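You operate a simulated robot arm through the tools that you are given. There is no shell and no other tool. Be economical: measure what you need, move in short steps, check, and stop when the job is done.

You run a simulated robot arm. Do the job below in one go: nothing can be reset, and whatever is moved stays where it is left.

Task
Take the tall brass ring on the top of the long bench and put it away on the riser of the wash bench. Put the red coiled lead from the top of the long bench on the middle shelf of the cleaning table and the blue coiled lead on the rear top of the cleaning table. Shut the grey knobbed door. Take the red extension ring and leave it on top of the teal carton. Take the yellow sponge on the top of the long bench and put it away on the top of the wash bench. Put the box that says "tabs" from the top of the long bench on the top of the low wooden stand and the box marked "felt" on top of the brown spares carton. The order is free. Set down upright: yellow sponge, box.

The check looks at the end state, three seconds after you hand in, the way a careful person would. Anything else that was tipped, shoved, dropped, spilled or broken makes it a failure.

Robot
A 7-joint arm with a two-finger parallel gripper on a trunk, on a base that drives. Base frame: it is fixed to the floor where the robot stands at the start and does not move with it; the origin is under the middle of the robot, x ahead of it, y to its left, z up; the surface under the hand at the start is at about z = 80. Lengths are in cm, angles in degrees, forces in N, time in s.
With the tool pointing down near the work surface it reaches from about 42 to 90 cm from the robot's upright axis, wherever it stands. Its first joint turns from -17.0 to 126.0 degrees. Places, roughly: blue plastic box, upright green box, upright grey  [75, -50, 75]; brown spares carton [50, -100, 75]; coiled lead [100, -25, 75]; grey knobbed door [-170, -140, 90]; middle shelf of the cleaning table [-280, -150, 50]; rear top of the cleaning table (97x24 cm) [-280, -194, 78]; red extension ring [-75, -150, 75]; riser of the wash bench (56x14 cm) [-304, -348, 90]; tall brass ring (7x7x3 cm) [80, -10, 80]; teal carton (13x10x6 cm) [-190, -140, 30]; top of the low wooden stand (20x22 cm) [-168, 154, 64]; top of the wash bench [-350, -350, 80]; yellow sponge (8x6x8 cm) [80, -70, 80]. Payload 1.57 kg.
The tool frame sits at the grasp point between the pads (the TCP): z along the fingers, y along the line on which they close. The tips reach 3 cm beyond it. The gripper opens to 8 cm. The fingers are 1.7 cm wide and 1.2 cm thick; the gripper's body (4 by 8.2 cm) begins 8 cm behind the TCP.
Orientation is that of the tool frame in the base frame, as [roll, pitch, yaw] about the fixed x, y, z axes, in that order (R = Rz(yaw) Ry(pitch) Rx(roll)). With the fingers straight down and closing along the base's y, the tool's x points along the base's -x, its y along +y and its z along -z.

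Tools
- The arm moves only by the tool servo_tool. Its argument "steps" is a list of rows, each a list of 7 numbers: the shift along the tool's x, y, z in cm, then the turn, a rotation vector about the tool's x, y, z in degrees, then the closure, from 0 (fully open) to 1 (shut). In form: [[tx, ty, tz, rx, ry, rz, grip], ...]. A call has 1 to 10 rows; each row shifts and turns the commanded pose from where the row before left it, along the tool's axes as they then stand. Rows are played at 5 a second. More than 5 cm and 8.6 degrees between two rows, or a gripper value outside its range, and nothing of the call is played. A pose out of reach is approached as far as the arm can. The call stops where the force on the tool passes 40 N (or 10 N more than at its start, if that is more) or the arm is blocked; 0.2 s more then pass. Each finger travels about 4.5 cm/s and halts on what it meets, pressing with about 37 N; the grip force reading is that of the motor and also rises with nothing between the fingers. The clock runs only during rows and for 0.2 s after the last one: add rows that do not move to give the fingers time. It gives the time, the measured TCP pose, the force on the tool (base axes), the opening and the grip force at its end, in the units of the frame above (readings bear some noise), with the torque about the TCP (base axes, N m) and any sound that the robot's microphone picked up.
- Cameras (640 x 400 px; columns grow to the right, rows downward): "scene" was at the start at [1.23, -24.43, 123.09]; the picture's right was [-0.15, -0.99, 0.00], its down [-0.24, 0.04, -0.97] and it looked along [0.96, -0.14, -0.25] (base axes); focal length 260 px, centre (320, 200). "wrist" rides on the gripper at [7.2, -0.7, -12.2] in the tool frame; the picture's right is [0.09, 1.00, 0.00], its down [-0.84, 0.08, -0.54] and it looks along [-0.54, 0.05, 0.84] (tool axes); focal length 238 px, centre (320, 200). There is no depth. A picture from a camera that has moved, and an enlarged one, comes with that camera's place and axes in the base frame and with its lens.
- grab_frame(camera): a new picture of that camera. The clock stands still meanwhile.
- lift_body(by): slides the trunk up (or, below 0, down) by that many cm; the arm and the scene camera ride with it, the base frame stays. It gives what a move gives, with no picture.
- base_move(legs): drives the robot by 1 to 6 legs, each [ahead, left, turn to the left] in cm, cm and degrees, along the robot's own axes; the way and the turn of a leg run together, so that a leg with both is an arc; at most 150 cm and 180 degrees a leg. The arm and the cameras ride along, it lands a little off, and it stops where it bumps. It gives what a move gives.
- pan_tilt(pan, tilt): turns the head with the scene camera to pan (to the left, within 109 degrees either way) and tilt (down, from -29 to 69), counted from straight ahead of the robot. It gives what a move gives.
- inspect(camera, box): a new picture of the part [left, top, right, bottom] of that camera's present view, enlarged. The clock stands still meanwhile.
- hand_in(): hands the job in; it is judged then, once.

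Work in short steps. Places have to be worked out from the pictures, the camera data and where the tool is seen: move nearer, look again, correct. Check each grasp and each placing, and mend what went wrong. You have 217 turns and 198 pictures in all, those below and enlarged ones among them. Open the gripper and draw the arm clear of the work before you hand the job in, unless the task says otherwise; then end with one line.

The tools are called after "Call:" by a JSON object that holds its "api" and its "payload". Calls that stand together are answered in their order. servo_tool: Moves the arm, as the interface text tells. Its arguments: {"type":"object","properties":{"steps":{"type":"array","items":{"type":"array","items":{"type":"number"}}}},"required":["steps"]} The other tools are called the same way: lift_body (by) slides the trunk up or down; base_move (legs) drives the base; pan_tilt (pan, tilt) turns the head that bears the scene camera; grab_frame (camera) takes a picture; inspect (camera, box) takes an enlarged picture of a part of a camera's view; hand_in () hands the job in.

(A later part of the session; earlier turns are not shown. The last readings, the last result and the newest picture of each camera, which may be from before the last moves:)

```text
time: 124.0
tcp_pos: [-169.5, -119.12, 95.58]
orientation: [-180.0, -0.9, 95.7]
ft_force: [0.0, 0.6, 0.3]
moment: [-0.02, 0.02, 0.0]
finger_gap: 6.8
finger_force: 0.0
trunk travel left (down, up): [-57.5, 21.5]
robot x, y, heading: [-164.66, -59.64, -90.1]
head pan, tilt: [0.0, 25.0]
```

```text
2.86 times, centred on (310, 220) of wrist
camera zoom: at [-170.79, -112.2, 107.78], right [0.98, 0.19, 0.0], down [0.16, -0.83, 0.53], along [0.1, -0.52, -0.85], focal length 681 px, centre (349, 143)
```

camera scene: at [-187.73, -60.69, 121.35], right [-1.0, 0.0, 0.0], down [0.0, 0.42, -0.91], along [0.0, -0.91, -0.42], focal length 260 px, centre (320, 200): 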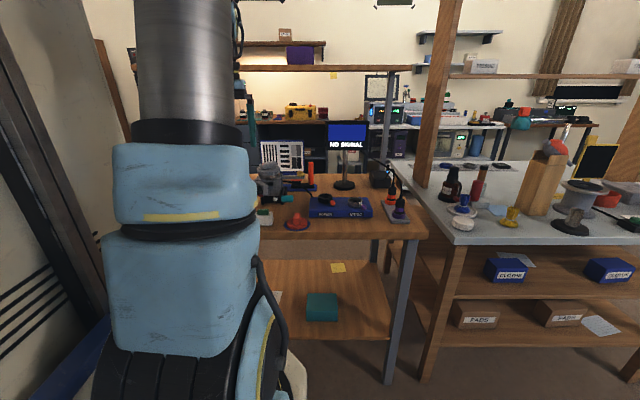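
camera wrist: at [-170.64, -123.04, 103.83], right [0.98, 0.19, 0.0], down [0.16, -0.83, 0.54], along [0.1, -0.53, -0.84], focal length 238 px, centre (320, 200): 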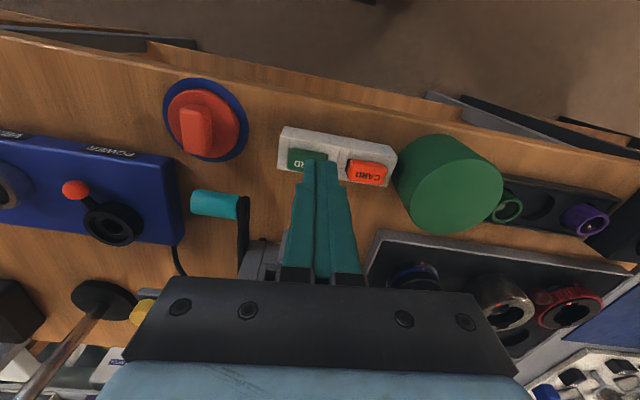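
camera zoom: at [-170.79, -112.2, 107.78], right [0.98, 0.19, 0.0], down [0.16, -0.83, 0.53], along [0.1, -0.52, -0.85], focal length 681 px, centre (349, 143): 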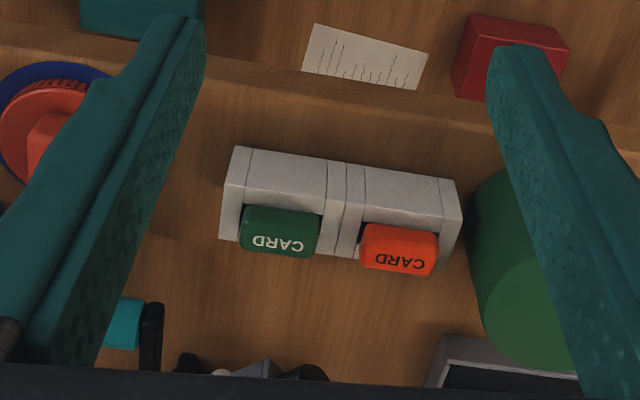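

I pitch the tool 30° forward for a more level look at the door.

Call:
{"api": "servo_tool", "payload": {"steps": [[2, 0, -2, 0, -8, 0, 0], [2, 0, -2, 0, -8, 0, 0], [2, 0, -2, 0, -8, 0, 0], [2, 0, -2, 0, -8, 0, 0], [0, 0, 0, 0, 0, 0, 0]]}}

Call:
{"api": "grab_frame", "payload": {"camera": "wrist"}}

```text
time: 125.2
tcp_pos: [-170.25, -109.38, 101.89]
orientation: [-179.9, 31.2, 95.8]
ft_force: [-0.3, -0.7, -0.1]
moment: [-0.01, 0.0, -0.02]
finger_gap: 7.99
finger_force: 0.0
trunk travel left (down, up): [-57.5, 21.5]
robot x, y, heading: [-164.96, -59.28, -89.7]
head pan, tilt: [0.0, 25.0]
```

```text
129 pictures are left
camera wrist: at [-171.93, -97.18, 108.59], right [0.98, 0.18, -0.05], down [0.12, -0.43, 0.9], along [0.14, -0.89, -0.44], focal length 238 px, centre (320, 200)
```

wrist: 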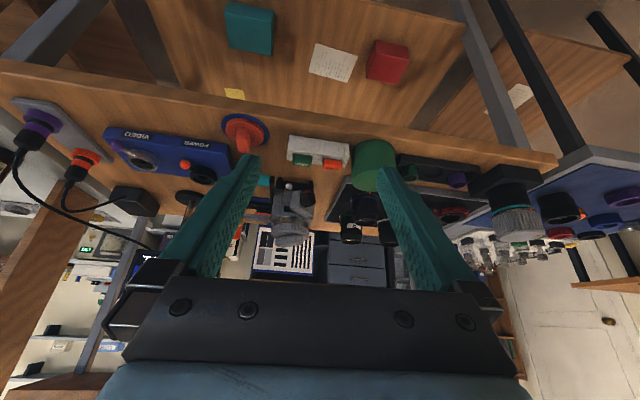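

Call:
{"api": "inspect", "payload": {"camera": "wrist", "box": [260, 165, 340, 255]}}

```text
4.44 times, centred on (300, 210) of wrist
camera zoom: at [-171.93, -97.18, 108.59], right [0.98, 0.18, -0.05], down [0.12, -0.43, 0.9], along [0.14, -0.89, -0.44], focal length 1059 px, centre (409, 156)
```

zoom: 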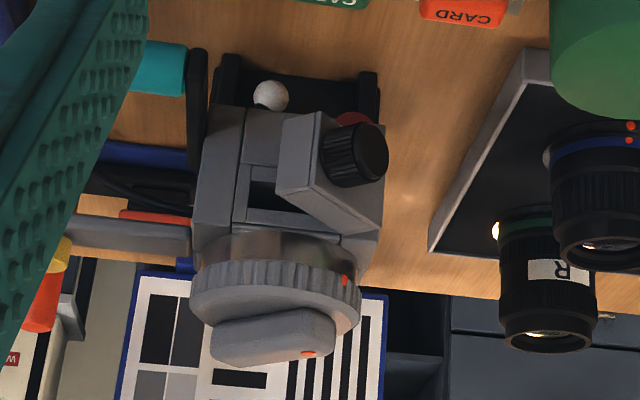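

Clear now: the hinge is at (-168,-138.2), the free edge at (-171,-134.7), and I had pushed on the knob almost in line with the hinge. I must push at x≈-171.7. I straighten the tool and close the fingers.

Call:
{"api": "servo_tool", "payload": {"steps": [[0, 0, 0, 0, 7.8, 0, 1], [0, 0, 0, 0, 7.8, 0, 1], [0, 0, 0, 0, 7.8, 0, 1], [0, 0, 0, 0, 7.8, 0, 1], [-4, -1, 0, 0, 0, 0, 1], [-4, 0, 0, 0, 0, 0, 1], [0, 0, 0, 0, 0, 0, 1]]}}

```text
time: 126.8
tcp_pos: [-170.71, -117.59, 101.71]
orientation: [-179.9, -0.3, 95.6]
ft_force: [0.1, 0.6, 0.6]
moment: [-0.02, 0.01, 0.02]
finger_gap: 0.02
finger_force: 21.6
trunk travel left (down, up): [-57.5, 21.5]
robot x, y, heading: [-164.79, -59.31, -89.7]
head pan, tilt: [0.0, 25.0]
```

Call:
{"api": "servo_tool", "payload": {"steps": [[-3.43, -0.59, 2.4, 0, 0, 0, 1], [-3.43, -0.59, 2.4, 0, 0, 0, 1], [-3.43, -0.59, 2.4, 0, 0, 0, 1], [-3.43, -0.59, 2.4, 0, 0, 0, 1], [0, 0, 0, 0, 0, 0, 1]]}}

Call:
{"api": "inspect", "payload": {"camera": "wrist", "box": [200, 120, 400, 280]}}

```text
time: 128.0
tcp_pos: [-171.58, -131.26, 92.29]
orientation: [-179.9, -0.1, 95.7]
ft_force: [-0.9, 0.1, 0.9]
moment: [0.01, 0.0, 0.0]
finger_gap: 0.02
finger_force: 21.4
trunk travel left (down, up): [-57.5, 21.5]
robot x, y, heading: [-164.64, -59.26, -89.9]
head pan, tilt: [0.0, 25.0]
```

```text
2.50 times, centred on (300, 200) of wrist
camera zoom: at [-172.75, -124.25, 104.37], right [0.98, 0.19, 0.0], down [0.16, -0.83, 0.54], along [0.1, -0.53, -0.84], focal length 596 px, centre (370, 200)
```

zoom: 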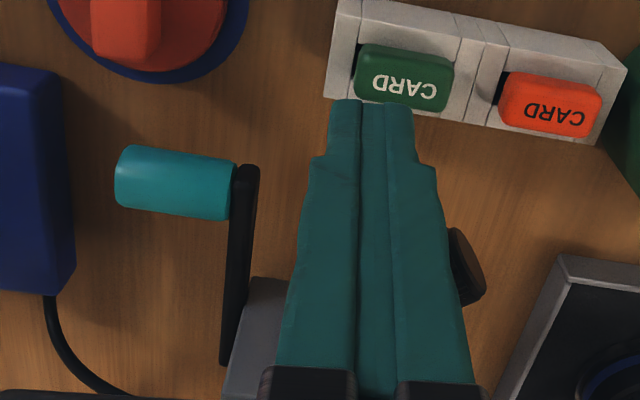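

The knob is now right of the fingers. I push slowly along -y.

Call:
{"api": "servo_tool", "payload": {"steps": [[-0.6, -0.06, 0, 0, 0, 0, 1], [-0.6, -0.06, 0, 0, 0, 0, 1], [-0.6, -0.06, 0, 0, 0, 0, 1], [-0.6, -0.06, 0, 0, 0, 0, 1], [-0.4, -0.04, 0, 0, 0, 0, 1], [-0.4, -0.04, 0, 0, 0, 0, 1], [0, 0, 0, 0, 0, 0, 1]]}}

Call:
{"api": "inspect", "payload": {"camera": "wrist", "box": [200, 120, 400, 280]}}

```text
time: 129.6
tcp_pos: [-171.67, -134.65, 92.37]
orientation: [-179.9, -0.2, 95.7]
ft_force: [0.0, -0.2, -0.7]
moment: [0.01, 0.01, 0.02]
finger_gap: 0.02
finger_force: 21.3
trunk travel left (down, up): [-57.5, 21.5]
robot x, y, heading: [-164.48, -59.37, -89.9]
head pan, tilt: [0.0, 25.0]
```

```text
2.50 times, centred on (300, 200) of wrist
camera zoom: at [-172.83, -127.56, 104.49], right [0.98, 0.19, 0.0], down [0.16, -0.83, 0.54], along [0.1, -0.53, -0.84], focal length 596 px, centre (370, 200)
```

zoom: 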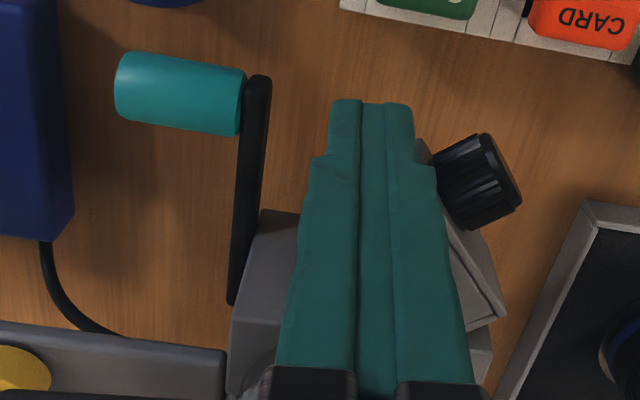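

The finger has slipped past the free end on the left; the free end is at x≈-170.5. I back out, shift +0.7 in x, and push there slowly.

Call:
{"api": "servo_tool", "payload": {"steps": [[2.5, 0.25, 0, 0, 0, 0, 1], [0, 0.7, 0, 0, 0, 0, 1], [-0.8, -0.08, 0, 0, 0, 0, 1], [-0.4, -0.04, 0, 0, 0, 0, 1], [-0.4, -0.04, 0, 0, 0, 0, 1], [-0.3, -0.03, 0, 0, 0, 0, 1], [-0.3, -0.03, 0, 0, 0, 0, 1], [0, 0, 0, 0, 0, 0, 1]]}}

Call:
{"api": "inspect", "payload": {"camera": "wrist", "box": [200, 120, 400, 280]}}

```text
time: 131.4
tcp_pos: [-170.91, -134.21, 92.18]
orientation: [-180.0, -0.1, 95.6]
ft_force: [0.7, 0.0, 0.1]
moment: [-0.02, 0.02, -0.05]
finger_gap: 0.01
finger_force: 21.4
trunk travel left (down, up): [-57.5, 21.5]
robot x, y, heading: [-164.98, -59.31, -90.1]
head pan, tilt: [0.0, 25.0]
```

```text
2.50 times, centred on (300, 200) of wrist
camera zoom: at [-172.06, -127.19, 104.46], right [0.98, 0.19, 0.0], down [0.16, -0.83, 0.54], along [0.1, -0.53, -0.84], focal length 596 px, centre (370, 200)
```

zoom: 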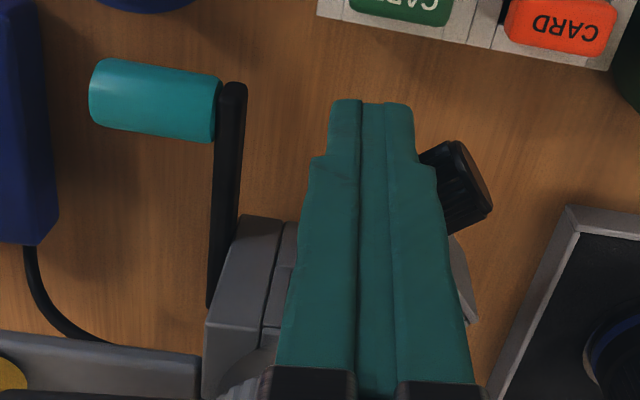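

Still no contact—the tip passes just left of the free end. I back out and try another 0.6 cm to the right.

Call:
{"api": "servo_tool", "payload": {"steps": [[2.5, 0.25, 0, 0, 0, 0, 1], [0, 0.6, 0, 0, 0, 0, 1], [-0.8, -0.08, 0, 0, 0, 0, 1], [-0.4, -0.04, 0, 0, 0, 0, 1], [-0.4, -0.04, 0, 0, 0, 0, 1], [-0.3, -0.03, 0, 0, 0, 0, 1], [-0.3, -0.03, 0, 0, 0, 0, 1], [0, 0, 0, 0, 0, 0, 1]]}}

Call:
{"api": "inspect", "payload": {"camera": "wrist", "box": [200, 120, 400, 280]}}

```text
time: 133.2
tcp_pos: [-170.47, -133.82, 92.27]
orientation: [-179.8, -0.2, 95.6]
ft_force: [0.6, -0.3, -0.4]
moment: [-0.04, -0.03, -0.01]
finger_gap: 0.01
finger_force: 21.2
trunk travel left (down, up): [-57.5, 21.5]
robot x, y, heading: [-164.63, -59.57, -90.1]
head pan, tilt: [0.0, 25.0]
```

```text
2.50 times, centred on (300, 200) of wrist
camera zoom: at [-171.68, -126.86, 104.54], right [0.98, 0.19, 0.0], down [0.16, -0.83, 0.54], along [0.1, -0.53, -0.84], focal length 596 px, centre (370, 200)
```

zoom: 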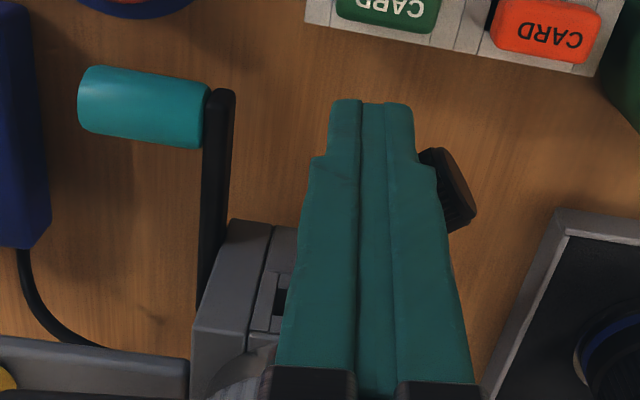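

I continue pushing in small increments.

Call:
{"api": "servo_tool", "payload": {"steps": [[-0.3, -0.03, 0, 0, 0, 0, 1], [-0.3, -0.03, 0, 0, 0, 0, 1], [-0.3, -0.03, 0, 0, 0, 0, 1], [-0.3, -0.03, 0, 0, 0, 0, 1], [-0.3, -0.03, 0, 0, 0, 0, 1], [0, 0, 0, 0, 0, 0, 1]]}}

Call:
{"api": "inspect", "payload": {"camera": "wrist", "box": [200, 120, 400, 280]}}

```text
time: 134.1
tcp_pos: [-170.6, -134.38, 92.21]
orientation: [-179.9, -1.0, 95.7]
ft_force: [-4.4, 12.0, 6.0]
moment: [0.28, 0.03, 0.11]
finger_gap: 0.01
finger_force: 21.4
trunk travel left (down, up): [-57.5, 21.5]
robot x, y, heading: [-164.94, -59.47, -90.3]
head pan, tilt: [0.0, 25.0]
stopped in row 4: the force on the tool passed its limit at 44 N (the readings are from after the stop); the commanded pose is now the measured one
```

```text
2.50 times, centred on (300, 200) of wrist
camera zoom: at [-171.73, -127.49, 104.58], right [0.98, 0.19, 0.0], down [0.16, -0.83, 0.53], along [0.1, -0.52, -0.85], focal length 596 px, centre (370, 200)
```

zoom: 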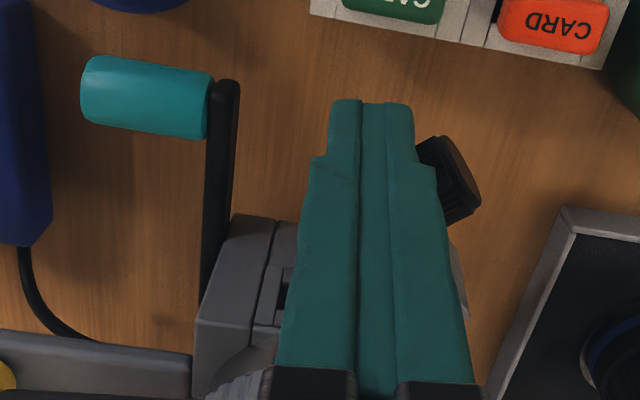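

Still hard: pushing along -y makes friction against the hinge. A better push is on the knob from outside, perpendicular to the slab (towards -x,-y). I go around to the knob's outer side.

Call:
{"api": "servo_tool", "payload": {"steps": [[3, 0.3, 0, 0, 0, 0, 1], [0, 3, 0.5, 0, 0, 0, 1], [0, 2.5, 0, 0, 0, 0, 1], [-1.5, -0.15, 0, 0, 0, 0, 1], [0, 0, 0, 0, 0, 0, 1]]}}

Call:
{"api": "inspect", "payload": {"camera": "wrist", "box": [200, 120, 400, 280]}}

```text
time: 135.3
tcp_pos: [-165.05, -132.25, 92.01]
orientation: [-179.7, -0.8, 95.7]
ft_force: [0.5, 0.3, -0.1]
moment: [0.01, -0.02, -0.03]
finger_gap: 0.0
finger_force: 21.1
trunk travel left (down, up): [-57.5, 21.5]
robot x, y, heading: [-164.49, -59.6, -89.8]
head pan, tilt: [0.0, 25.0]
```

```text
2.50 times, centred on (300, 200) of wrist
camera zoom: at [-166.19, -125.47, 104.22], right [0.98, 0.19, 0.0], down [0.16, -0.83, 0.53], along [0.1, -0.52, -0.85], focal length 596 px, centre (370, 200)
```

zoom: 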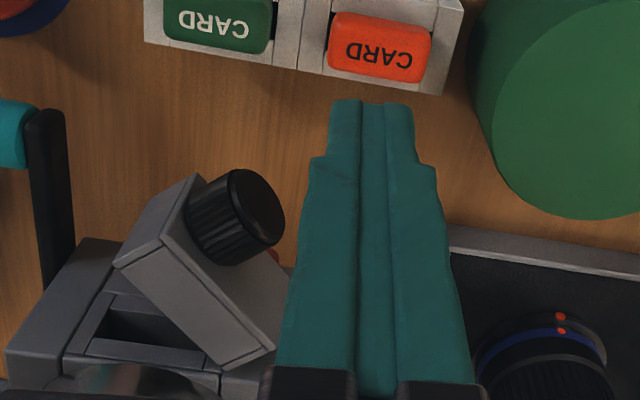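

Excellent view: knob face at about (-167.4,-134.7), pointing at the fingers. I push diagonally (-x,-y) slowly onto the knob.

Call:
{"api": "servo_tool", "payload": {"steps": [[-0.38, -0.46, 0, 0, 0, 0, 1], [-0.38, -0.46, 0, 0, 0, 0, 1], [-0.38, -0.46, 0, 0, 0, 0, 1], [-0.19, -0.23, 0, 0, 0, 0, 1], [-0.19, -0.23, 0, 0, 0, 0, 1], [-0.19, -0.23, 0, 0, 0, 0, 1], [-0.19, -0.23, 0, 0, 0, 0, 1], [0, 0, 0, 0, 0, 0, 1]]}}

Call:
{"api": "inspect", "payload": {"camera": "wrist", "box": [200, 120, 400, 280]}}

```text
time: 137.1
tcp_pos: [-166.96, -134.28, 91.81]
orientation: [-179.8, -0.9, 95.5]
ft_force: [0.1, 19.5, 4.7]
moment: [0.29, 0.07, -0.19]
finger_gap: 0.01
finger_force: 21.6
trunk travel left (down, up): [-57.5, 21.5]
robot x, y, heading: [-164.89, -59.61, -89.8]
head pan, tilt: [0.0, 25.0]
```

```text
2.50 times, centred on (300, 200) of wrist
camera zoom: at [-168.3, -127.47, 104.04], right [0.98, 0.19, 0.0], down [0.16, -0.83, 0.53], along [0.1, -0.52, -0.85], focal length 596 px, centre (370, 200)
```

zoom: 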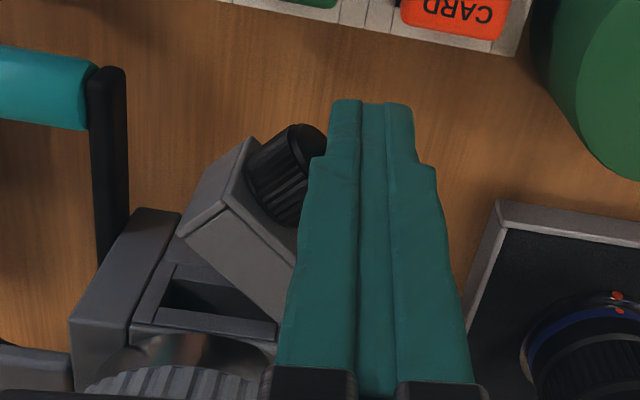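

The knob has moved ~0.9 cm: the door is turning against friction. I continue the slow push.

Call:
{"api": "servo_tool", "payload": {"steps": [[-0.13, -0.27, 0, 0, 0, 0, 1], [-0.13, -0.27, 0, 0, 0, 0, 1], [-0.13, -0.27, 0, 0, 0, 0, 1], [-0.13, -0.27, 0, 0, 0, 0, 1], [0, 0, 0, 0, 0, 0, 1]]}}

Call:
{"api": "inspect", "payload": {"camera": "wrist", "box": [200, 120, 400, 280]}}

```text
time: 137.8
tcp_pos: [-167.85, -134.51, 91.75]
orientation: [-179.7, -1.3, 95.4]
ft_force: [-1.3, 10.2, 2.9]
moment: [0.04, 0.05, -0.09]
finger_gap: 0.0
finger_force: 21.3
trunk travel left (down, up): [-57.5, 21.5]
robot x, y, heading: [-164.47, -59.18, -90.5]
head pan, tilt: [0.0, 25.0]
stopped in row 3: the force on the tool passed its limit at 41 N (the readings are from after the stop); the commanded pose is now the measured one
```

```text
2.50 times, centred on (300, 200) of wrist
camera zoom: at [-169.01, -127.75, 103.98], right [0.98, 0.19, 0.0], down [0.16, -0.84, 0.52], along [0.1, -0.51, -0.85], focal length 596 px, centre (370, 200)
```

zoom: 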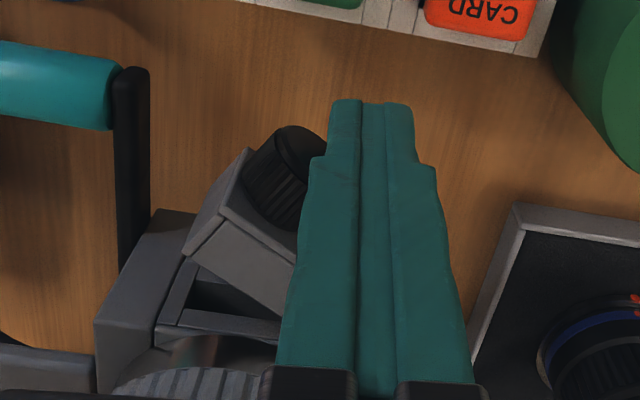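

The door turns; now the lever is better pushing -x from the knob's side. I step around to the +x side of the knob and push -x.

Call:
{"api": "servo_tool", "payload": {"steps": [[0.8, 0, 0, 0, 0, 0, 1], [0, 1.9, 0, 0, 0, 0, 1], [-1.9, 0, 0, 0, 0, 0, 1], [0, -0.4, 0, 0, 0, 0, 1], [0, -0.3, 0, 0, 0, 0, 1], [0, -0.3, 0, 0, 0, 0, 1], [0, -0.3, 0, 0, 0, 0, 1], [0, -0.3, 0, 0, 0, 0, 1], [0, 0, 0, 0, 0, 0, 1]]}}

Call:
{"api": "inspect", "payload": {"camera": "wrist", "box": [200, 120, 400, 280]}}

```text
time: 139.8
tcp_pos: [-167.35, -135.79, 91.57]
orientation: [-179.8, -1.1, 95.4]
ft_force: [0.1, 0.4, -0.2]
moment: [-0.02, 0.02, 0.02]
finger_gap: 0.01
finger_force: 21.3
trunk travel left (down, up): [-57.5, 21.5]
robot x, y, heading: [-164.79, -59.26, -90.3]
head pan, tilt: [0.0, 25.0]
```

```text
2.50 times, centred on (300, 200) of wrist
camera zoom: at [-168.57, -128.98, 103.96], right [0.98, 0.19, 0.0], down [0.16, -0.84, 0.52], along [0.1, -0.51, -0.85], focal length 596 px, centre (370, 200)
```

zoom: 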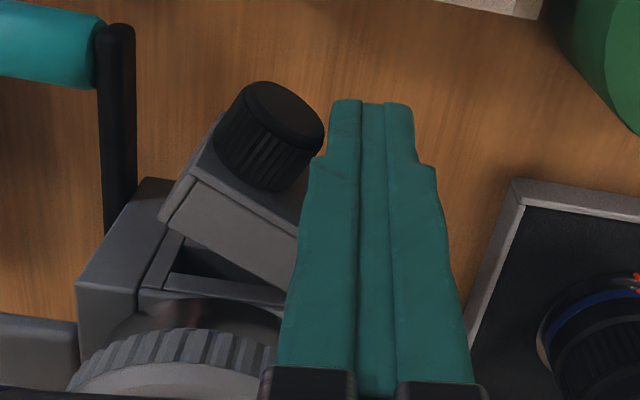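

Finger is beside the knob. I push -x in small steps.

Call:
{"api": "servo_tool", "payload": {"steps": [[0, -0.3, 0, 0, 0, 0, 1], [0, -0.3, 0, 0, 0, 0, 1], [0, -0.3, 0, 0, 0, 0, 1], [0, -0.3, 0, 0, 0, 0, 1], [0, -0.3, 0, 0, 0, 0, 1], [0, -0.3, 0, 0, 0, 0, 1], [0, 0, 0, 0, 0, 0, 1]]}}

Call:
{"api": "inspect", "payload": {"camera": "wrist", "box": [200, 120, 400, 280]}}

```text
time: 141.4
tcp_pos: [-169.29, -136.02, 91.59]
orientation: [-179.6, -1.3, 95.5]
ft_force: [0.5, 0.6, 0.7]
moment: [0.0, 0.01, 0.01]
finger_gap: 0.0
finger_force: 21.0
trunk travel left (down, up): [-57.5, 21.5]
robot x, y, heading: [-164.79, -59.14, -89.9]
head pan, tilt: [0.0, 25.0]
```

```text
2.50 times, centred on (300, 200) of wrist
camera zoom: at [-170.41, -129.2, 103.91], right [0.98, 0.19, 0.0], down [0.16, -0.84, 0.52], along [0.1, -0.51, -0.85], focal length 596 px, centre (370, 200)
```

zoom: 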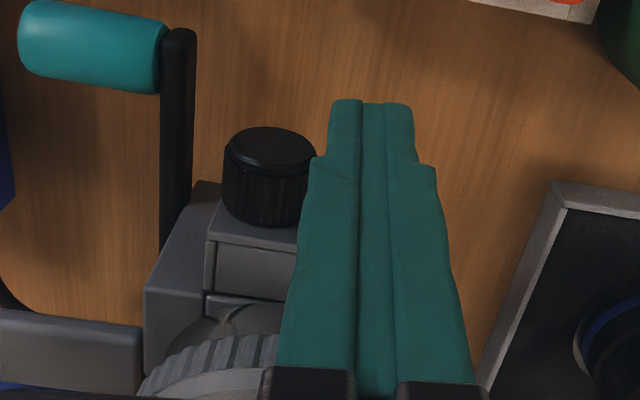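

The door looks almost flush. I move in front of the knob and press -y to finish shutting it.

Call:
{"api": "servo_tool", "payload": {"steps": [[1.4, 0.4, 0, 0, 0, 0, 1], [1.6, 0, 0, 0, 0, 0, 1], [0, -2.4, 0, 0, 0, 0, 1], [-0.8, 0, 0, 0, 0, 0, 1], [-0.3, 0, 0, 0, 0, 0, 1], [-0.3, 0, 0, 0, 0, 0, 1], [-0.2, 0, 0, 0, 0, 0, 1], [-0.2, 0, 0, 0, 0, 0, 1], [-0.2, 0, 0, 0, 0, 0, 1], [0, 0, 0, 0, 0, 0, 1]]}}

Call:
{"api": "inspect", "payload": {"camera": "wrist", "box": [200, 120, 400, 280]}}

```text
time: 143.6
tcp_pos: [-171.18, -135.08, 91.79]
orientation: [-179.7, -1.2, 95.5]
ft_force: [0.9, 0.2, 0.2]
moment: [-0.01, -0.02, 0.03]
finger_gap: 0.0
finger_force: 20.9
trunk travel left (down, up): [-57.5, 21.5]
robot x, y, heading: [-164.56, -59.52, -90.0]
head pan, tilt: [0.0, 25.0]
```

```text
2.50 times, centred on (300, 200) of wrist
camera zoom: at [-172.39, -128.26, 104.04], right [0.98, 0.19, 0.0], down [0.16, -0.84, 0.52], along [0.1, -0.51, -0.85], focal length 596 px, centre (370, 200)
```

zoom: 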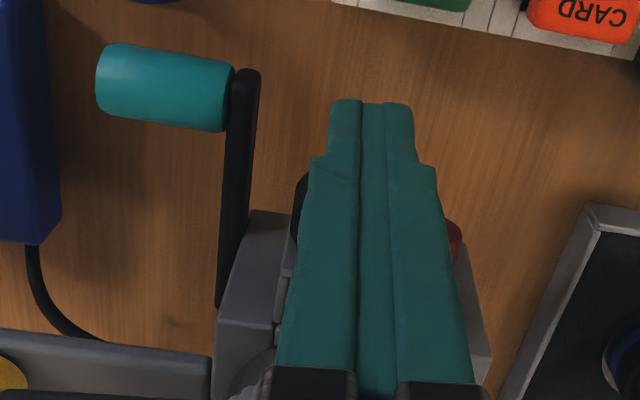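

Call:
{"api": "servo_tool", "payload": {"steps": [[-0.3, -0.05, 0, 0, 0, 0, 1], [-0.3, 0, 0, 0, 0, 0, 1], [-0.3, 0, 0, 0, 0, 0, 1], [-0.2, 0, 0, 0, 0, 0, 1], [-0.2, 0, 0, 0, 0, 0, 1], [-0.2, 0, 0, 0, 0, 0, 1], [-0.2, 0, 0, 0, 0, 0, 1], [0, 0, 0, 0, 0, 0, 1]]}}

```text
time: 144.8
tcp_pos: [-171.27, -135.82, 91.65]
orientation: [-179.7, -2.0, 95.5]
ft_force: [-1.3, 16.4, 4.8]
moment: [0.04, -0.05, -0.04]
finger_gap: 0.0
finger_force: 21.0
trunk travel left (down, up): [-57.5, 21.5]
robot x, y, heading: [-164.84, -59.23, -90.3]
head pan, tilt: [0.0, 25.0]
stopped in row 6: the force on the tool passed its limit at 42 N (the readings are from after the stop); the commanded pose is now the measured one
```

Pressed to 42 N against the knob. I back off and look at the door from the front with the tool pitched.

Call:
{"api": "servo_tool", "payload": {"steps": [[3, 0, 0, 0, 0, 0, 1], [4, 0, -2, 0, 0, 0, 1], [4, 0, -2, 0, 0, 0, 1], [2, 0, -2, 0, -8, 0, 0], [2, 0, -2, 0, -8, 0, 0], [2, 0, -2, 0, -8, 0, 0], [2, 0, -2, 0, -8, 0, 0], [0, 0, 0, 0, 0, 0, 0]]}}

Call:
{"api": "inspect", "payload": {"camera": "wrist", "box": [240, 150, 360, 260]}}

```text
time: 146.6
tcp_pos: [-173.28, -115.94, 102.36]
orientation: [-179.6, 30.3, 95.8]
ft_force: [-0.1, 0.1, -0.4]
moment: [-0.02, 0.01, -0.03]
finger_gap: 8.0
finger_force: 0.0
trunk travel left (down, up): [-57.5, 21.5]
robot x, y, heading: [-164.25, -59.42, -89.9]
head pan, tilt: [0.0, 25.0]
```

```text
3.64 times, centred on (300, 205) of wrist
camera zoom: at [-174.86, -103.8, 109.26], right [0.98, 0.18, -0.05], down [0.13, -0.44, 0.89], along [0.13, -0.88, -0.45], focal length 867 px, centre (393, 182)
```

zoom: 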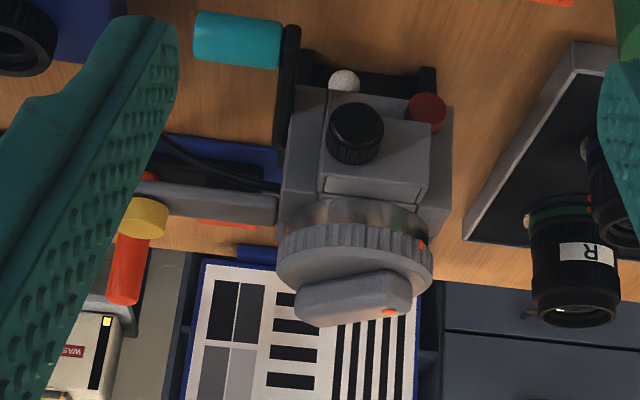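

The door may still be slightly ajar; I enlarge further.

Call:
{"api": "inspect", "payload": {"camera": "wrist", "box": [265, 165, 325, 220]}}

```text
7.27 times, centred on (295, 192) of wrist
camera zoom: at [-174.86, -103.8, 109.26], right [0.98, 0.18, -0.05], down [0.13, -0.44, 0.89], along [0.13, -0.88, -0.45], focal length 1734 px, centre (502, 254)
```

zoom: 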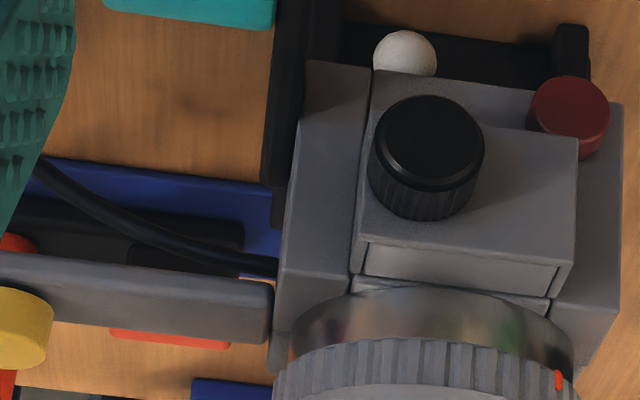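

Top edges of the door run parallel to the body: shut. Next the red ring: I straighten the tool, raise it, and drive left to the small table.

Call:
{"api": "servo_tool", "payload": {"steps": [[0, 0, -2, 0, 7.6, 0, 0], [0, 0, -2, 0, 7.6, 0, 0], [0, 0, -3, 0, 7.6, 0, 0], [0, 0, -3, 0, 7.5, 0, 0], [0, 0, 0, 0, 0, 0, 0]]}}

Call:
{"api": "base_move", "payload": {"legs": [[0, 84, 0], [12, 0, 0]]}}

Call:
{"api": "grab_frame", "payload": {"camera": "wrist"}}

Call:
{"api": "grab_frame", "payload": {"camera": "scene"}}

```text
time: 147.8
tcp_pos: [-173.45, -113.15, 111.92]
orientation: [-179.6, -0.1, 95.5]
ft_force: [-0.1, 1.0, 0.4]
moment: [0.02, 0.01, 0.01]
finger_gap: 8.02
finger_force: 0.0
trunk travel left (down, up): [-57.5, 21.5]
robot x, y, heading: [-164.4, -59.48, -90.1]
head pan, tilt: [0.0, 25.0]
```

```text
time: 153.0
tcp_pos: [-89.64, -124.92, 111.77]
orientation: [-179.7, 0.1, 96.4]
ft_force: [-0.8, -1.0, 0.2]
moment: [0.02, -0.04, -0.01]
finger_gap: 7.99
finger_force: 0.1
trunk travel left (down, up): [-57.5, 21.5]
robot x, y, heading: [-81.33, -70.94, -89.0]
head pan, tilt: [0.0, 25.0]
```

```text
114 pictures are left
camera wrist: at [-90.82, -117.86, 124.01], right [0.98, 0.2, -0.01], down [0.17, -0.82, 0.54], along [0.11, -0.53, -0.84], focal length 238 px, centre (320, 200)
```

wrist: 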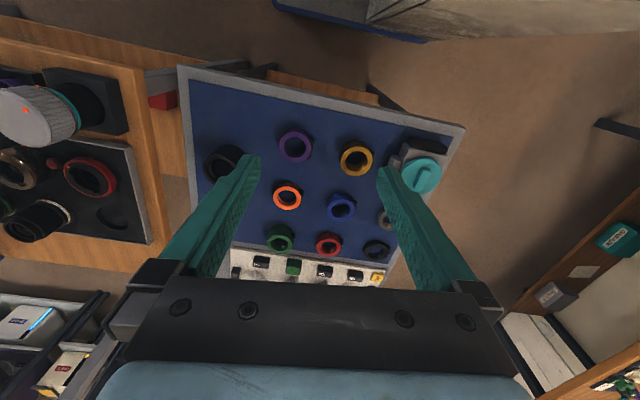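

```text
113 pictures are left
camera scene: at [-104.65, -72.5, 121.35], right [-1.0, -0.01, 0.0], down [-0.01, 0.42, -0.91], along [0.01, -0.91, -0.42], focal length 260 px, centre (320, 200)
```

scene: 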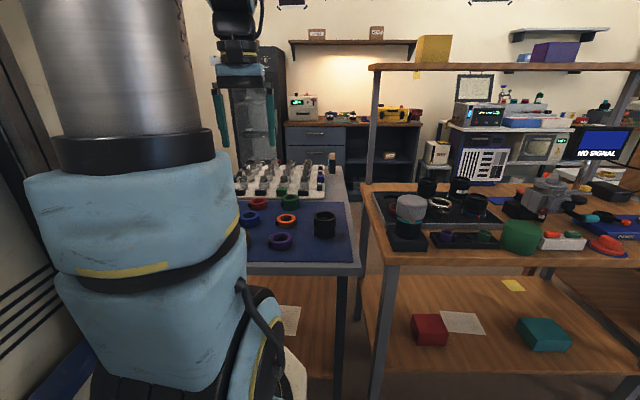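

The red ring is at about (-81,-156). I bring the hand over it.

Call:
{"api": "servo_tool", "payload": {"steps": [[-3.97, 0.79, 1.7, 0, 0, 0, 0], [-3.97, 0.79, 1.7, 0, 0, 0, 0], [-3.97, 0.79, 1.7, 0, 0, 0, 0], [-3.97, 0.79, 1.7, 0, 0, 0, 0], [-3.97, 0.79, 1.7, 0, 0, 0, 0], [-3.97, 0.79, 1.7, 0, 0, 0, 0], [-3.97, 0.79, 1.7, 0, 0, 0, 0], [0, 0, 0, 0, 0, 0, 0]]}}

Call:
{"api": "grab_frame", "payload": {"camera": "wrist"}}

```text
time: 154.8
tcp_pos: [-80.78, -152.22, 99.57]
orientation: [-179.7, -0.1, 96.4]
ft_force: [-0.3, 0.1, 0.5]
moment: [-0.02, 0.02, 0.01]
finger_gap: 7.98
finger_force: 0.0
trunk travel left (down, up): [-57.5, 21.5]
robot x, y, heading: [-81.35, -70.8, -89.1]
head pan, tilt: [0.0, 25.0]
```

```text
112 pictures are left
camera wrist: at [-82.09, -145.14, 111.67], right [0.98, 0.2, -0.01], down [0.17, -0.82, 0.54], along [0.1, -0.53, -0.84], focal length 238 px, centre (320, 200)
```

wrist: 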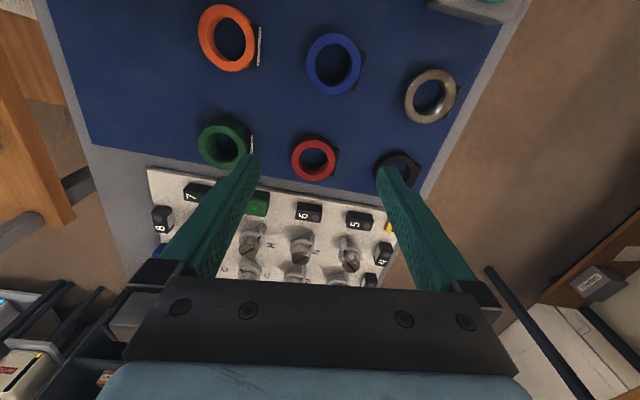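

Call:
{"api": "inspect", "payload": {"camera": "wrist", "box": [200, 110, 440, 260]}}

```text
2.67 times, centred on (320, 185) of wrist
camera zoom: at [-82.09, -145.14, 111.67], right [0.98, 0.2, -0.01], down [0.17, -0.82, 0.54], along [0.1, -0.53, -0.84], focal length 636 px, centre (320, 240)
```

zoom: 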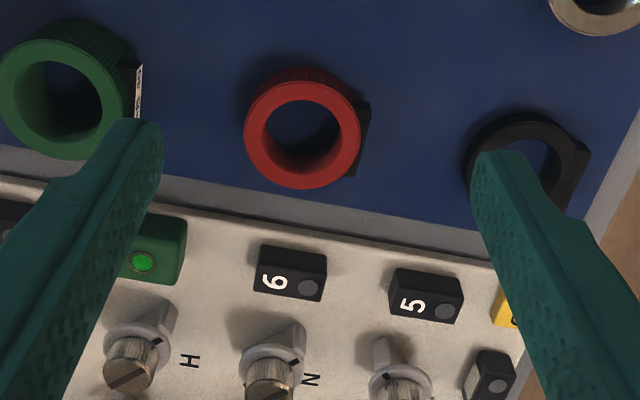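

Ring outer Ø≈5.7 with a small tab on its +x side; total span ≈6.0 centred at (-80.4,-157.6). I go above it and look again.

Call:
{"api": "servo_tool", "payload": {"steps": [[-2.7, -0.11, 2, 0, 0, 0, 0], [-2.69, -0.11, 2, 0, 0, 0, 0], [0, 0, 3, 0, 0, 0, 0], [0, 0, 0, 0, 0, 0, 0]]}}

Call:
{"api": "grab_frame", "payload": {"camera": "wrist"}}

```text
time: 155.8
tcp_pos: [-80.79, -157.53, 92.99]
orientation: [-179.6, 0.0, 96.4]
ft_force: [-0.1, 1.1, -0.2]
moment: [-0.02, -0.01, 0.0]
finger_gap: 8.02
finger_force: 0.1
trunk travel left (down, up): [-57.5, 21.5]
robot x, y, heading: [-81.51, -71.07, -89.1]
head pan, tilt: [0.0, 25.0]
```

```text
110 pictures are left
camera wrist: at [-82.01, -150.58, 105.08], right [0.98, 0.2, -0.01], down [0.17, -0.82, 0.54], along [0.11, -0.53, -0.84], focal length 238 px, centre (320, 200)
```

wrist: 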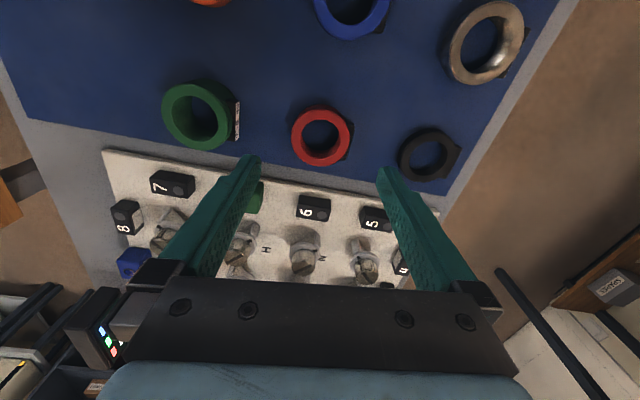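

Aligned within 0.4 cm. I descend and close.

Call:
{"api": "servo_tool", "payload": {"steps": [[-0.1, 0.4, 3, 0, 0, 0, 0], [0, 0, 3, 0, 0, 0, 0], [0, 0, 2.8, 0, 0, 0, 0], [0, 0, 0, 0, 0, 0, 0], [0, 0, 0, 0, 0, 0, 0.5], [0, 0, 0, 0, 0, 0, 0.5], [0, 0, 0, 0, 0, 0, 0.5]]}}

Call:
{"api": "inspect", "payload": {"camera": "wrist", "box": [200, 90, 440, 240]}}

```text
time: 157.4
tcp_pos: [-80.37, -157.3, 84.35]
orientation: [-179.7, 0.0, 96.3]
ft_force: [-0.5, 0.4, -0.5]
moment: [0.0, 0.0, -0.02]
finger_gap: 4.02
finger_force: 0.1
trunk travel left (down, up): [-57.5, 21.5]
robot x, y, heading: [-81.38, -71.46, -89.2]
head pan, tilt: [0.0, 25.0]
```

```text
2.67 times, centred on (320, 165) of wrist
camera zoom: at [-81.52, -150.25, 96.54], right [0.98, 0.2, -0.01], down [0.17, -0.82, 0.54], along [0.11, -0.53, -0.84], focal length 636 px, centre (320, 293)
```

zoom: 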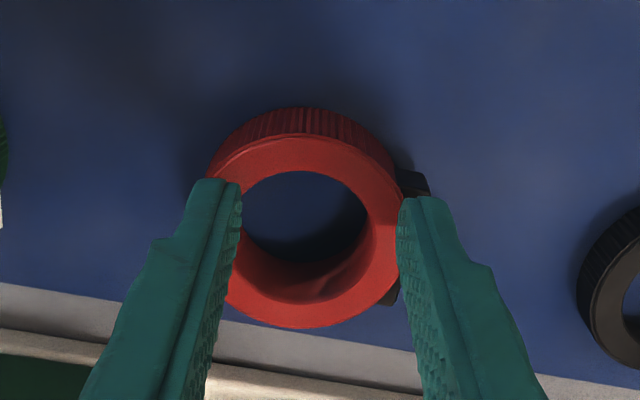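

The fingers closed above the ring, so the mat is lower than assumed. I reopen and step down carefully, watching the force.

Call:
{"api": "servo_tool", "payload": {"steps": [[0, 0, 0, 0, 0, 0, 0], [0, 0, 0, 0, 0, 0, 0], [0, 0, 0, 0, 0, 0, 0], [0, 0, 1, 0, 0, 0, 0], [0, 0, 1, 0, 0, 0, 0], [0, 0, 0, 0, 0, 0, 0]]}}

Call:
{"api": "inspect", "payload": {"camera": "wrist", "box": [200, 90, 440, 240]}}

```text
time: 158.8
tcp_pos: [-80.29, -157.2, 82.15]
orientation: [-179.7, -0.1, 96.4]
ft_force: [1.0, -0.4, -0.2]
moment: [-0.01, -0.03, -0.02]
finger_gap: 7.97
finger_force: 0.1
trunk travel left (down, up): [-57.5, 21.5]
robot x, y, heading: [-81.47, -70.96, -89.3]
head pan, tilt: [0.0, 25.0]
```

```text
2.67 times, centred on (320, 165) of wrist
camera zoom: at [-81.58, -150.19, 94.31], right [0.98, 0.2, -0.01], down [0.17, -0.82, 0.54], along [0.11, -0.53, -0.84], focal length 636 px, centre (320, 293)
```

zoom: 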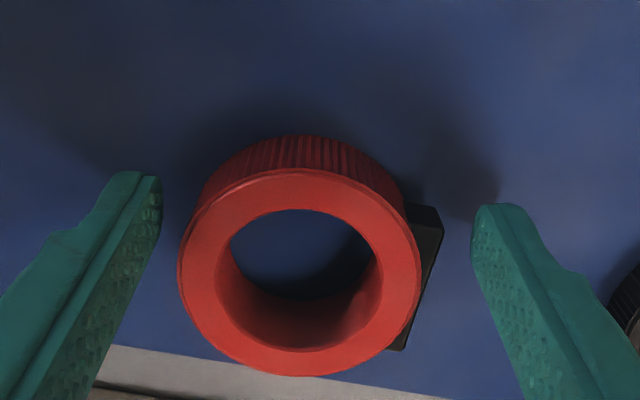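

Ring Ø≈5.5–6 with its top at z≈80.7; the fingers now straddle it. I lower 0.6 more and close.

Call:
{"api": "servo_tool", "payload": {"steps": [[0, 0, 0.3, 0, 0, 0, 0], [0, 0, 0.3, 0, 0, 0, 0], [0, 0, 0, 0, 0, 0, 0.6], [0, 0, 0, 0, 0, 0, 0.6], [0, 0, 0, 0, 0, 0, 0.6], [0, 0, 0, 0, 0, 0, 0.6]]}}

```text
time: 160.2
tcp_pos: [-80.39, -157.27, 81.48]
orientation: [-179.7, 0.0, 96.4]
ft_force: [-0.7, 0.6, -0.3]
moment: [0.04, 0.01, 0.0]
finger_gap: 6.38
finger_force: 37.7
trunk travel left (down, up): [-57.5, 21.5]
robot x, y, heading: [-81.9, -71.02, -89.2]
head pan, tilt: [0.0, 25.0]
```

Gripped at 6.38 cm. I lift and check.

Call:
{"api": "servo_tool", "payload": {"steps": [[0, 0, -2, 0, 0, 0, 0.6], [0, 0, -4, 0, 0, 0, 0.6], [0, 0, -4, 0, 0, 0, 0.6], [0, 0, -4, 0, 0, 0, 0.6], [0, 0, 0, 0, 0, 0, 0.6]]}}

Call:
{"api": "grab_frame", "payload": {"camera": "wrist"}}

```text
time: 161.4
tcp_pos: [-80.0, -157.05, 95.66]
orientation: [-179.7, -0.2, 96.3]
ft_force: [0.4, -0.6, -1.6]
moment: [0.03, 0.0, -0.01]
finger_gap: 6.35
finger_force: 37.2
trunk travel left (down, up): [-57.5, 21.5]
robot x, y, heading: [-81.85, -71.25, -89.5]
head pan, tilt: [0.0, 25.0]
```

```text
107 pictures are left
camera wrist: at [-81.28, -150.06, 107.71], right [0.98, 0.2, -0.01], down [0.17, -0.82, 0.54], along [0.11, -0.53, -0.84], focal length 238 px, centre (320, 200)
```

wrist: 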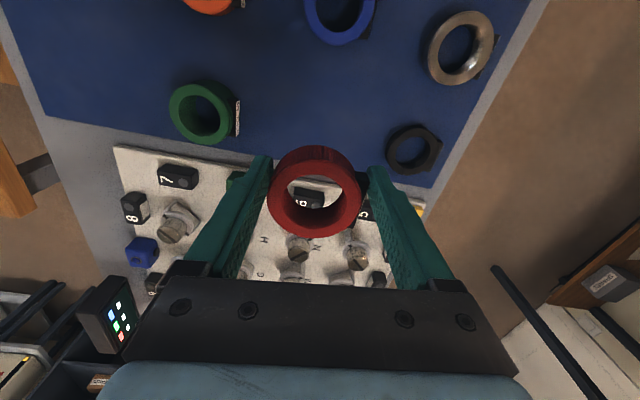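

Ring held. It must go onto the teal carton on the low shelf under the tabletop, so I'll need a forward-pitched hand; I set the ring back and regrasp it with the tool pitched. First lower to contact.

Call:
{"api": "servo_tool", "payload": {"steps": [[0, 0, 4, 0, 0, 0, 0.6], [0, 0, 4, 0, 0, 0, 0.6], [0, 0, 4, 0, 0, 0, 0.6], [0, 0, 1.5, 0, 0, 0, 0.6], [0, 0, 0.4, 0, 0, 0, 0.6], [0, 0, 0.3, 0, 0, 0, 0.6], [0, 0, 0, 0, 0, 0, 0.6]]}}

```text
time: 163.0
tcp_pos: [-80.4, -157.37, 81.55]
orientation: [-179.6, 0.0, 96.3]
ft_force: [-2.5, 3.4, 7.2]
moment: [0.1, -0.14, 0.08]
finger_gap: 6.37
finger_force: 37.3
trunk travel left (down, up): [-57.5, 21.5]
robot x, y, heading: [-81.71, -71.05, -89.1]
head pan, tilt: [0.0, 25.0]
```

Contact; I release, rise 6 cm and pitch the tool 45° forward.

Call:
{"api": "servo_tool", "payload": {"steps": [[0, 0, 0, 0, 0, 0, 0], [0, 0, 0, 0, 0, 0, 0], [0, 0, -3, 0, 0, 0, 0], [0, 0, -4, 0, 0, 0, 0], [0, 0, 0, 0, -7.5, 0, 0], [0, 0, 0, 0, -7.5, 0, 0], [0, 0, 0, 0, -7.5, 0, 0], [0, 0, 0, 0, -7.5, 0, 0], [0, 0, 0, 0, -7.5, 0, 0], [0, 0, 0, 0, -7.5, 0, 0]]}}

Call:
{"api": "grab_frame", "payload": {"camera": "wrist"}}

```text
time: 165.2
tcp_pos: [-80.3, -156.64, 87.49]
orientation: [-179.5, 39.7, 96.9]
ft_force: [0.9, -0.2, 0.6]
moment: [-0.04, 0.03, -0.05]
finger_gap: 8.02
finger_force: 0.0
out of reach, approached as far as the arm can: row 10
trunk travel left (down, up): [-57.5, 21.5]
robot x, y, heading: [-81.34, -71.13, -88.9]
head pan, tilt: [0.0, 25.0]
```

```text
106 pictures are left
camera wrist: at [-82.36, -143.55, 92.24], right [0.98, 0.19, -0.06], down [0.12, -0.29, 0.95], along [0.16, -0.94, -0.3], focal length 238 px, centre (320, 200)
```

wrist: 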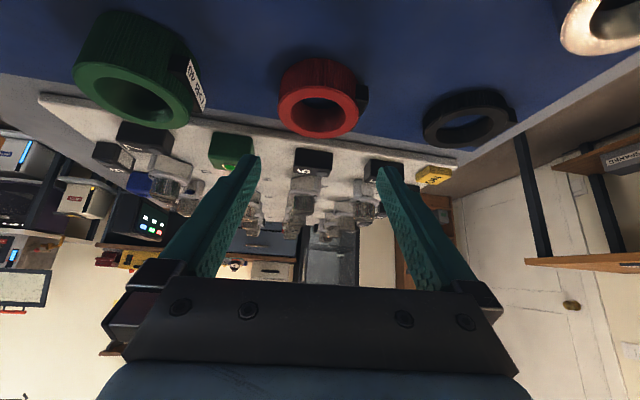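

Pitch reached 39.7°, good enough. I descend vertically 6 cm to straddle the ring again.

Call:
{"api": "servo_tool", "payload": {"steps": [[1.28, 0, 1.54, 0, 0, 0, 0], [1.28, 0, 1.54, 0, 0, 0, 0], [0.9, 0, 1.1, 0, 0, 0, 0], [0, 0, 0, 0, 0, 0, 0]]}}

Call:
{"api": "grab_frame", "payload": {"camera": "wrist"}}

```text
time: 166.2
tcp_pos: [-80.99, -157.05, 83.7]
orientation: [-177.7, 42.2, 97.0]
ft_force: [0.4, -0.4, -0.2]
moment: [0.02, -0.02, -0.04]
finger_gap: 8.0
finger_force: 0.0
out of reach, approached as far as the arm can: row 1, 2
trunk travel left (down, up): [-57.5, 21.5]
robot x, y, heading: [-81.69, -70.83, -89.3]
head pan, tilt: [0.0, 25.0]
```

```text
105 pictures are left
camera wrist: at [-82.79, -143.79, 87.88], right [0.98, 0.16, -0.09], down [0.13, -0.24, 0.96], along [0.14, -0.96, -0.26], focal length 238 px, centre (320, 200)
```

wrist: 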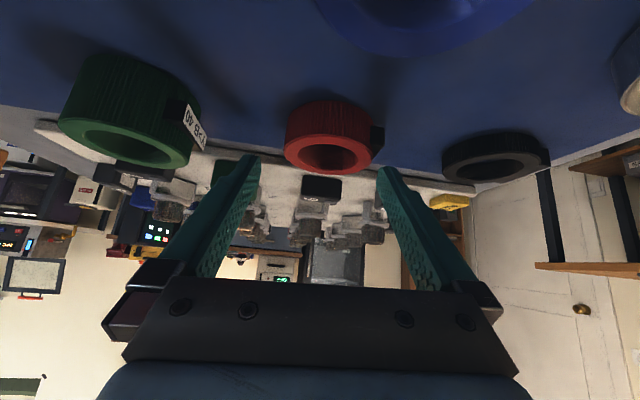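

The arm is near its limit here. I rise a little, drive 8 cm closer, and move the hand back by the same amount.

Call:
{"api": "servo_tool", "payload": {"steps": [[-1.9, 0, -2.3, 0, 0, 0, 0], [-1.9, 0, -2.3, 0, 0, 0, 0], [3.8, 0, -3.1, 0, 0, 0, 0], [3.8, 0, -3.1, 0, 0, 0, 0], [0, 0, 0, 0, 0, 0, 0]]}}

Call:
{"api": "base_move", "payload": {"legs": [[9, 0, 0]]}}

```text
time: 167.4
tcp_pos: [-82.02, -147.54, 89.33]
orientation: [-177.7, 42.2, 97.2]
ft_force: [0.5, -0.5, 0.3]
moment: [0.01, 0.03, 0.02]
finger_gap: 8.0
finger_force: 0.0
trunk travel left (down, up): [-57.5, 21.5]
robot x, y, heading: [-81.65, -70.59, -89.1]
head pan, tilt: [0.0, 25.0]
```

```text
time: 168.5
tcp_pos: [-81.84, -156.37, 89.27]
orientation: [-177.6, 42.1, 97.1]
ft_force: [-0.3, -0.3, 0.0]
moment: [0.0, 0.01, 0.0]
finger_gap: 8.0
finger_force: 0.1
trunk travel left (down, up): [-57.5, 21.5]
robot x, y, heading: [-81.87, -79.63, -89.1]
head pan, tilt: [0.0, 25.0]
```

Call:
{"api": "servo_tool", "payload": {"steps": [[1.26, 0.65, 1.54, -2.4, 0, 0, 0], [1.26, 0.65, 1.54, 0, 0, 0, 0], [1.26, 0, 1.54, 0, 0, 0, 0], [0, 0, 0, 0, 0, 0, 0]]}}

Call:
{"api": "grab_frame", "payload": {"camera": "wrist"}}

```text
time: 169.5
tcp_pos: [-80.66, -156.47, 83.42]
orientation: [180.0, 42.3, 97.1]
ft_force: [1.2, 0.5, -0.5]
moment: [-0.01, 0.02, 0.03]
finger_gap: 8.02
finger_force: 0.1
trunk travel left (down, up): [-57.5, 21.5]
robot x, y, heading: [-81.75, -79.71, -89.3]
head pan, tilt: [0.0, 25.0]
```

```text
104 pictures are left
camera wrist: at [-82.87, -143.2, 87.57], right [0.98, 0.19, -0.06], down [0.11, -0.24, 0.96], along [0.17, -0.95, -0.26], focal length 238 px, centre (320, 200)
```

wrist: 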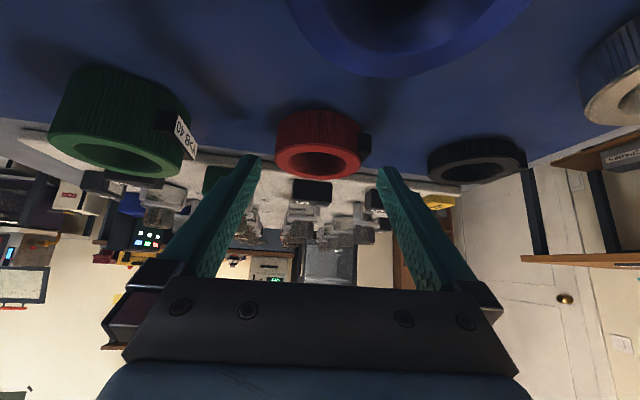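

Aligned. Final 1.8 cm down, then close.

Call:
{"api": "servo_tool", "payload": {"steps": [[0.6, 0.1, 0.67, 0, 0, 0, 0], [0.6, 0, 0.67, 0, 0, 0, 0], [0, 0, 0, 0, 0, 0, 0], [0, 0, 0, 0, 0, 0, 0.6], [0, 0, 0, 0, 0, 0, 0.6], [0, 0, 0, 0, 0, 0, 0.6]]}}

Call:
{"api": "grab_frame", "payload": {"camera": "wrist"}}

```text
time: 170.9
tcp_pos: [-80.61, -156.36, 81.64]
orientation: [179.9, 42.0, 97.1]
ft_force: [-0.8, 0.0, -0.4]
moment: [-0.04, 0.02, -0.03]
finger_gap: 6.44
finger_force: 31.9
trunk travel left (down, up): [-57.5, 21.5]
robot x, y, heading: [-81.75, -80.15, -89.0]
head pan, tilt: [0.0, 25.0]
```

```text
103 pictures are left
camera wrist: at [-82.82, -143.18, 85.9], right [0.98, 0.19, -0.06], down [0.11, -0.25, 0.96], along [0.17, -0.95, -0.26], focal length 238 px, centre (320, 200)
```

wrist: 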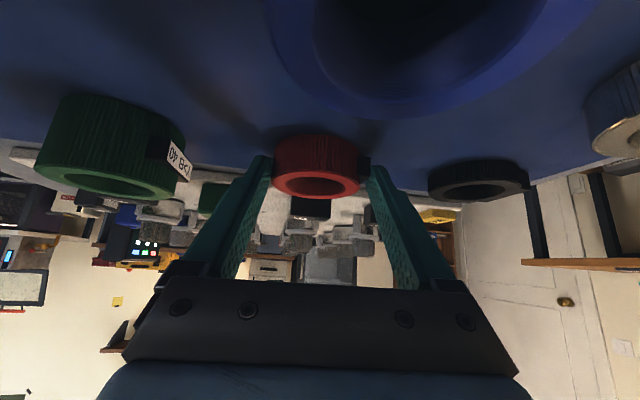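

Gripped (6.44). I lift straight up and check that it holds level.

Call:
{"api": "servo_tool", "payload": {"steps": [[-1.34, 0, -1.48, 0, 0, 0, 0.6], [-2.68, 0, -2.97, 0, 0, 0, 0.6], [-2.68, 0, -2.97, 0, 0, 0, 0.6], [-2.68, 0, -2.97, 0, 0, 0, 0.6], [0, 0, 0, 0, 0, 0, 0.6]]}}

Call:
{"api": "inspect", "payload": {"camera": "wrist", "box": [200, 90, 440, 240]}}

```text
time: 172.1
tcp_pos: [-80.68, -156.6, 95.62]
orientation: [179.9, 42.1, 97.1]
ft_force: [0.1, -0.5, -1.0]
moment: [0.02, 0.02, 0.0]
finger_gap: 6.41
finger_force: 37.1
trunk travel left (down, up): [-57.5, 21.5]
robot x, y, heading: [-81.39, -80.13, -89.0]
head pan, tilt: [0.0, 25.0]
```

```text
2.67 times, centred on (320, 165) of wrist
camera zoom: at [-82.93, -143.39, 99.8], right [0.98, 0.19, -0.06], down [0.11, -0.25, 0.96], along [0.17, -0.95, -0.26], focal length 636 px, centre (320, 293)
```

zoom: 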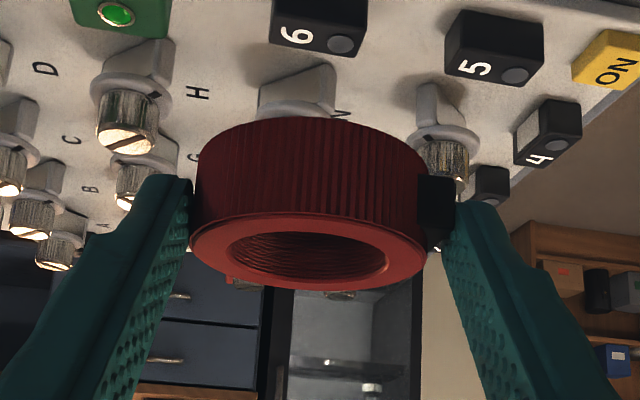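

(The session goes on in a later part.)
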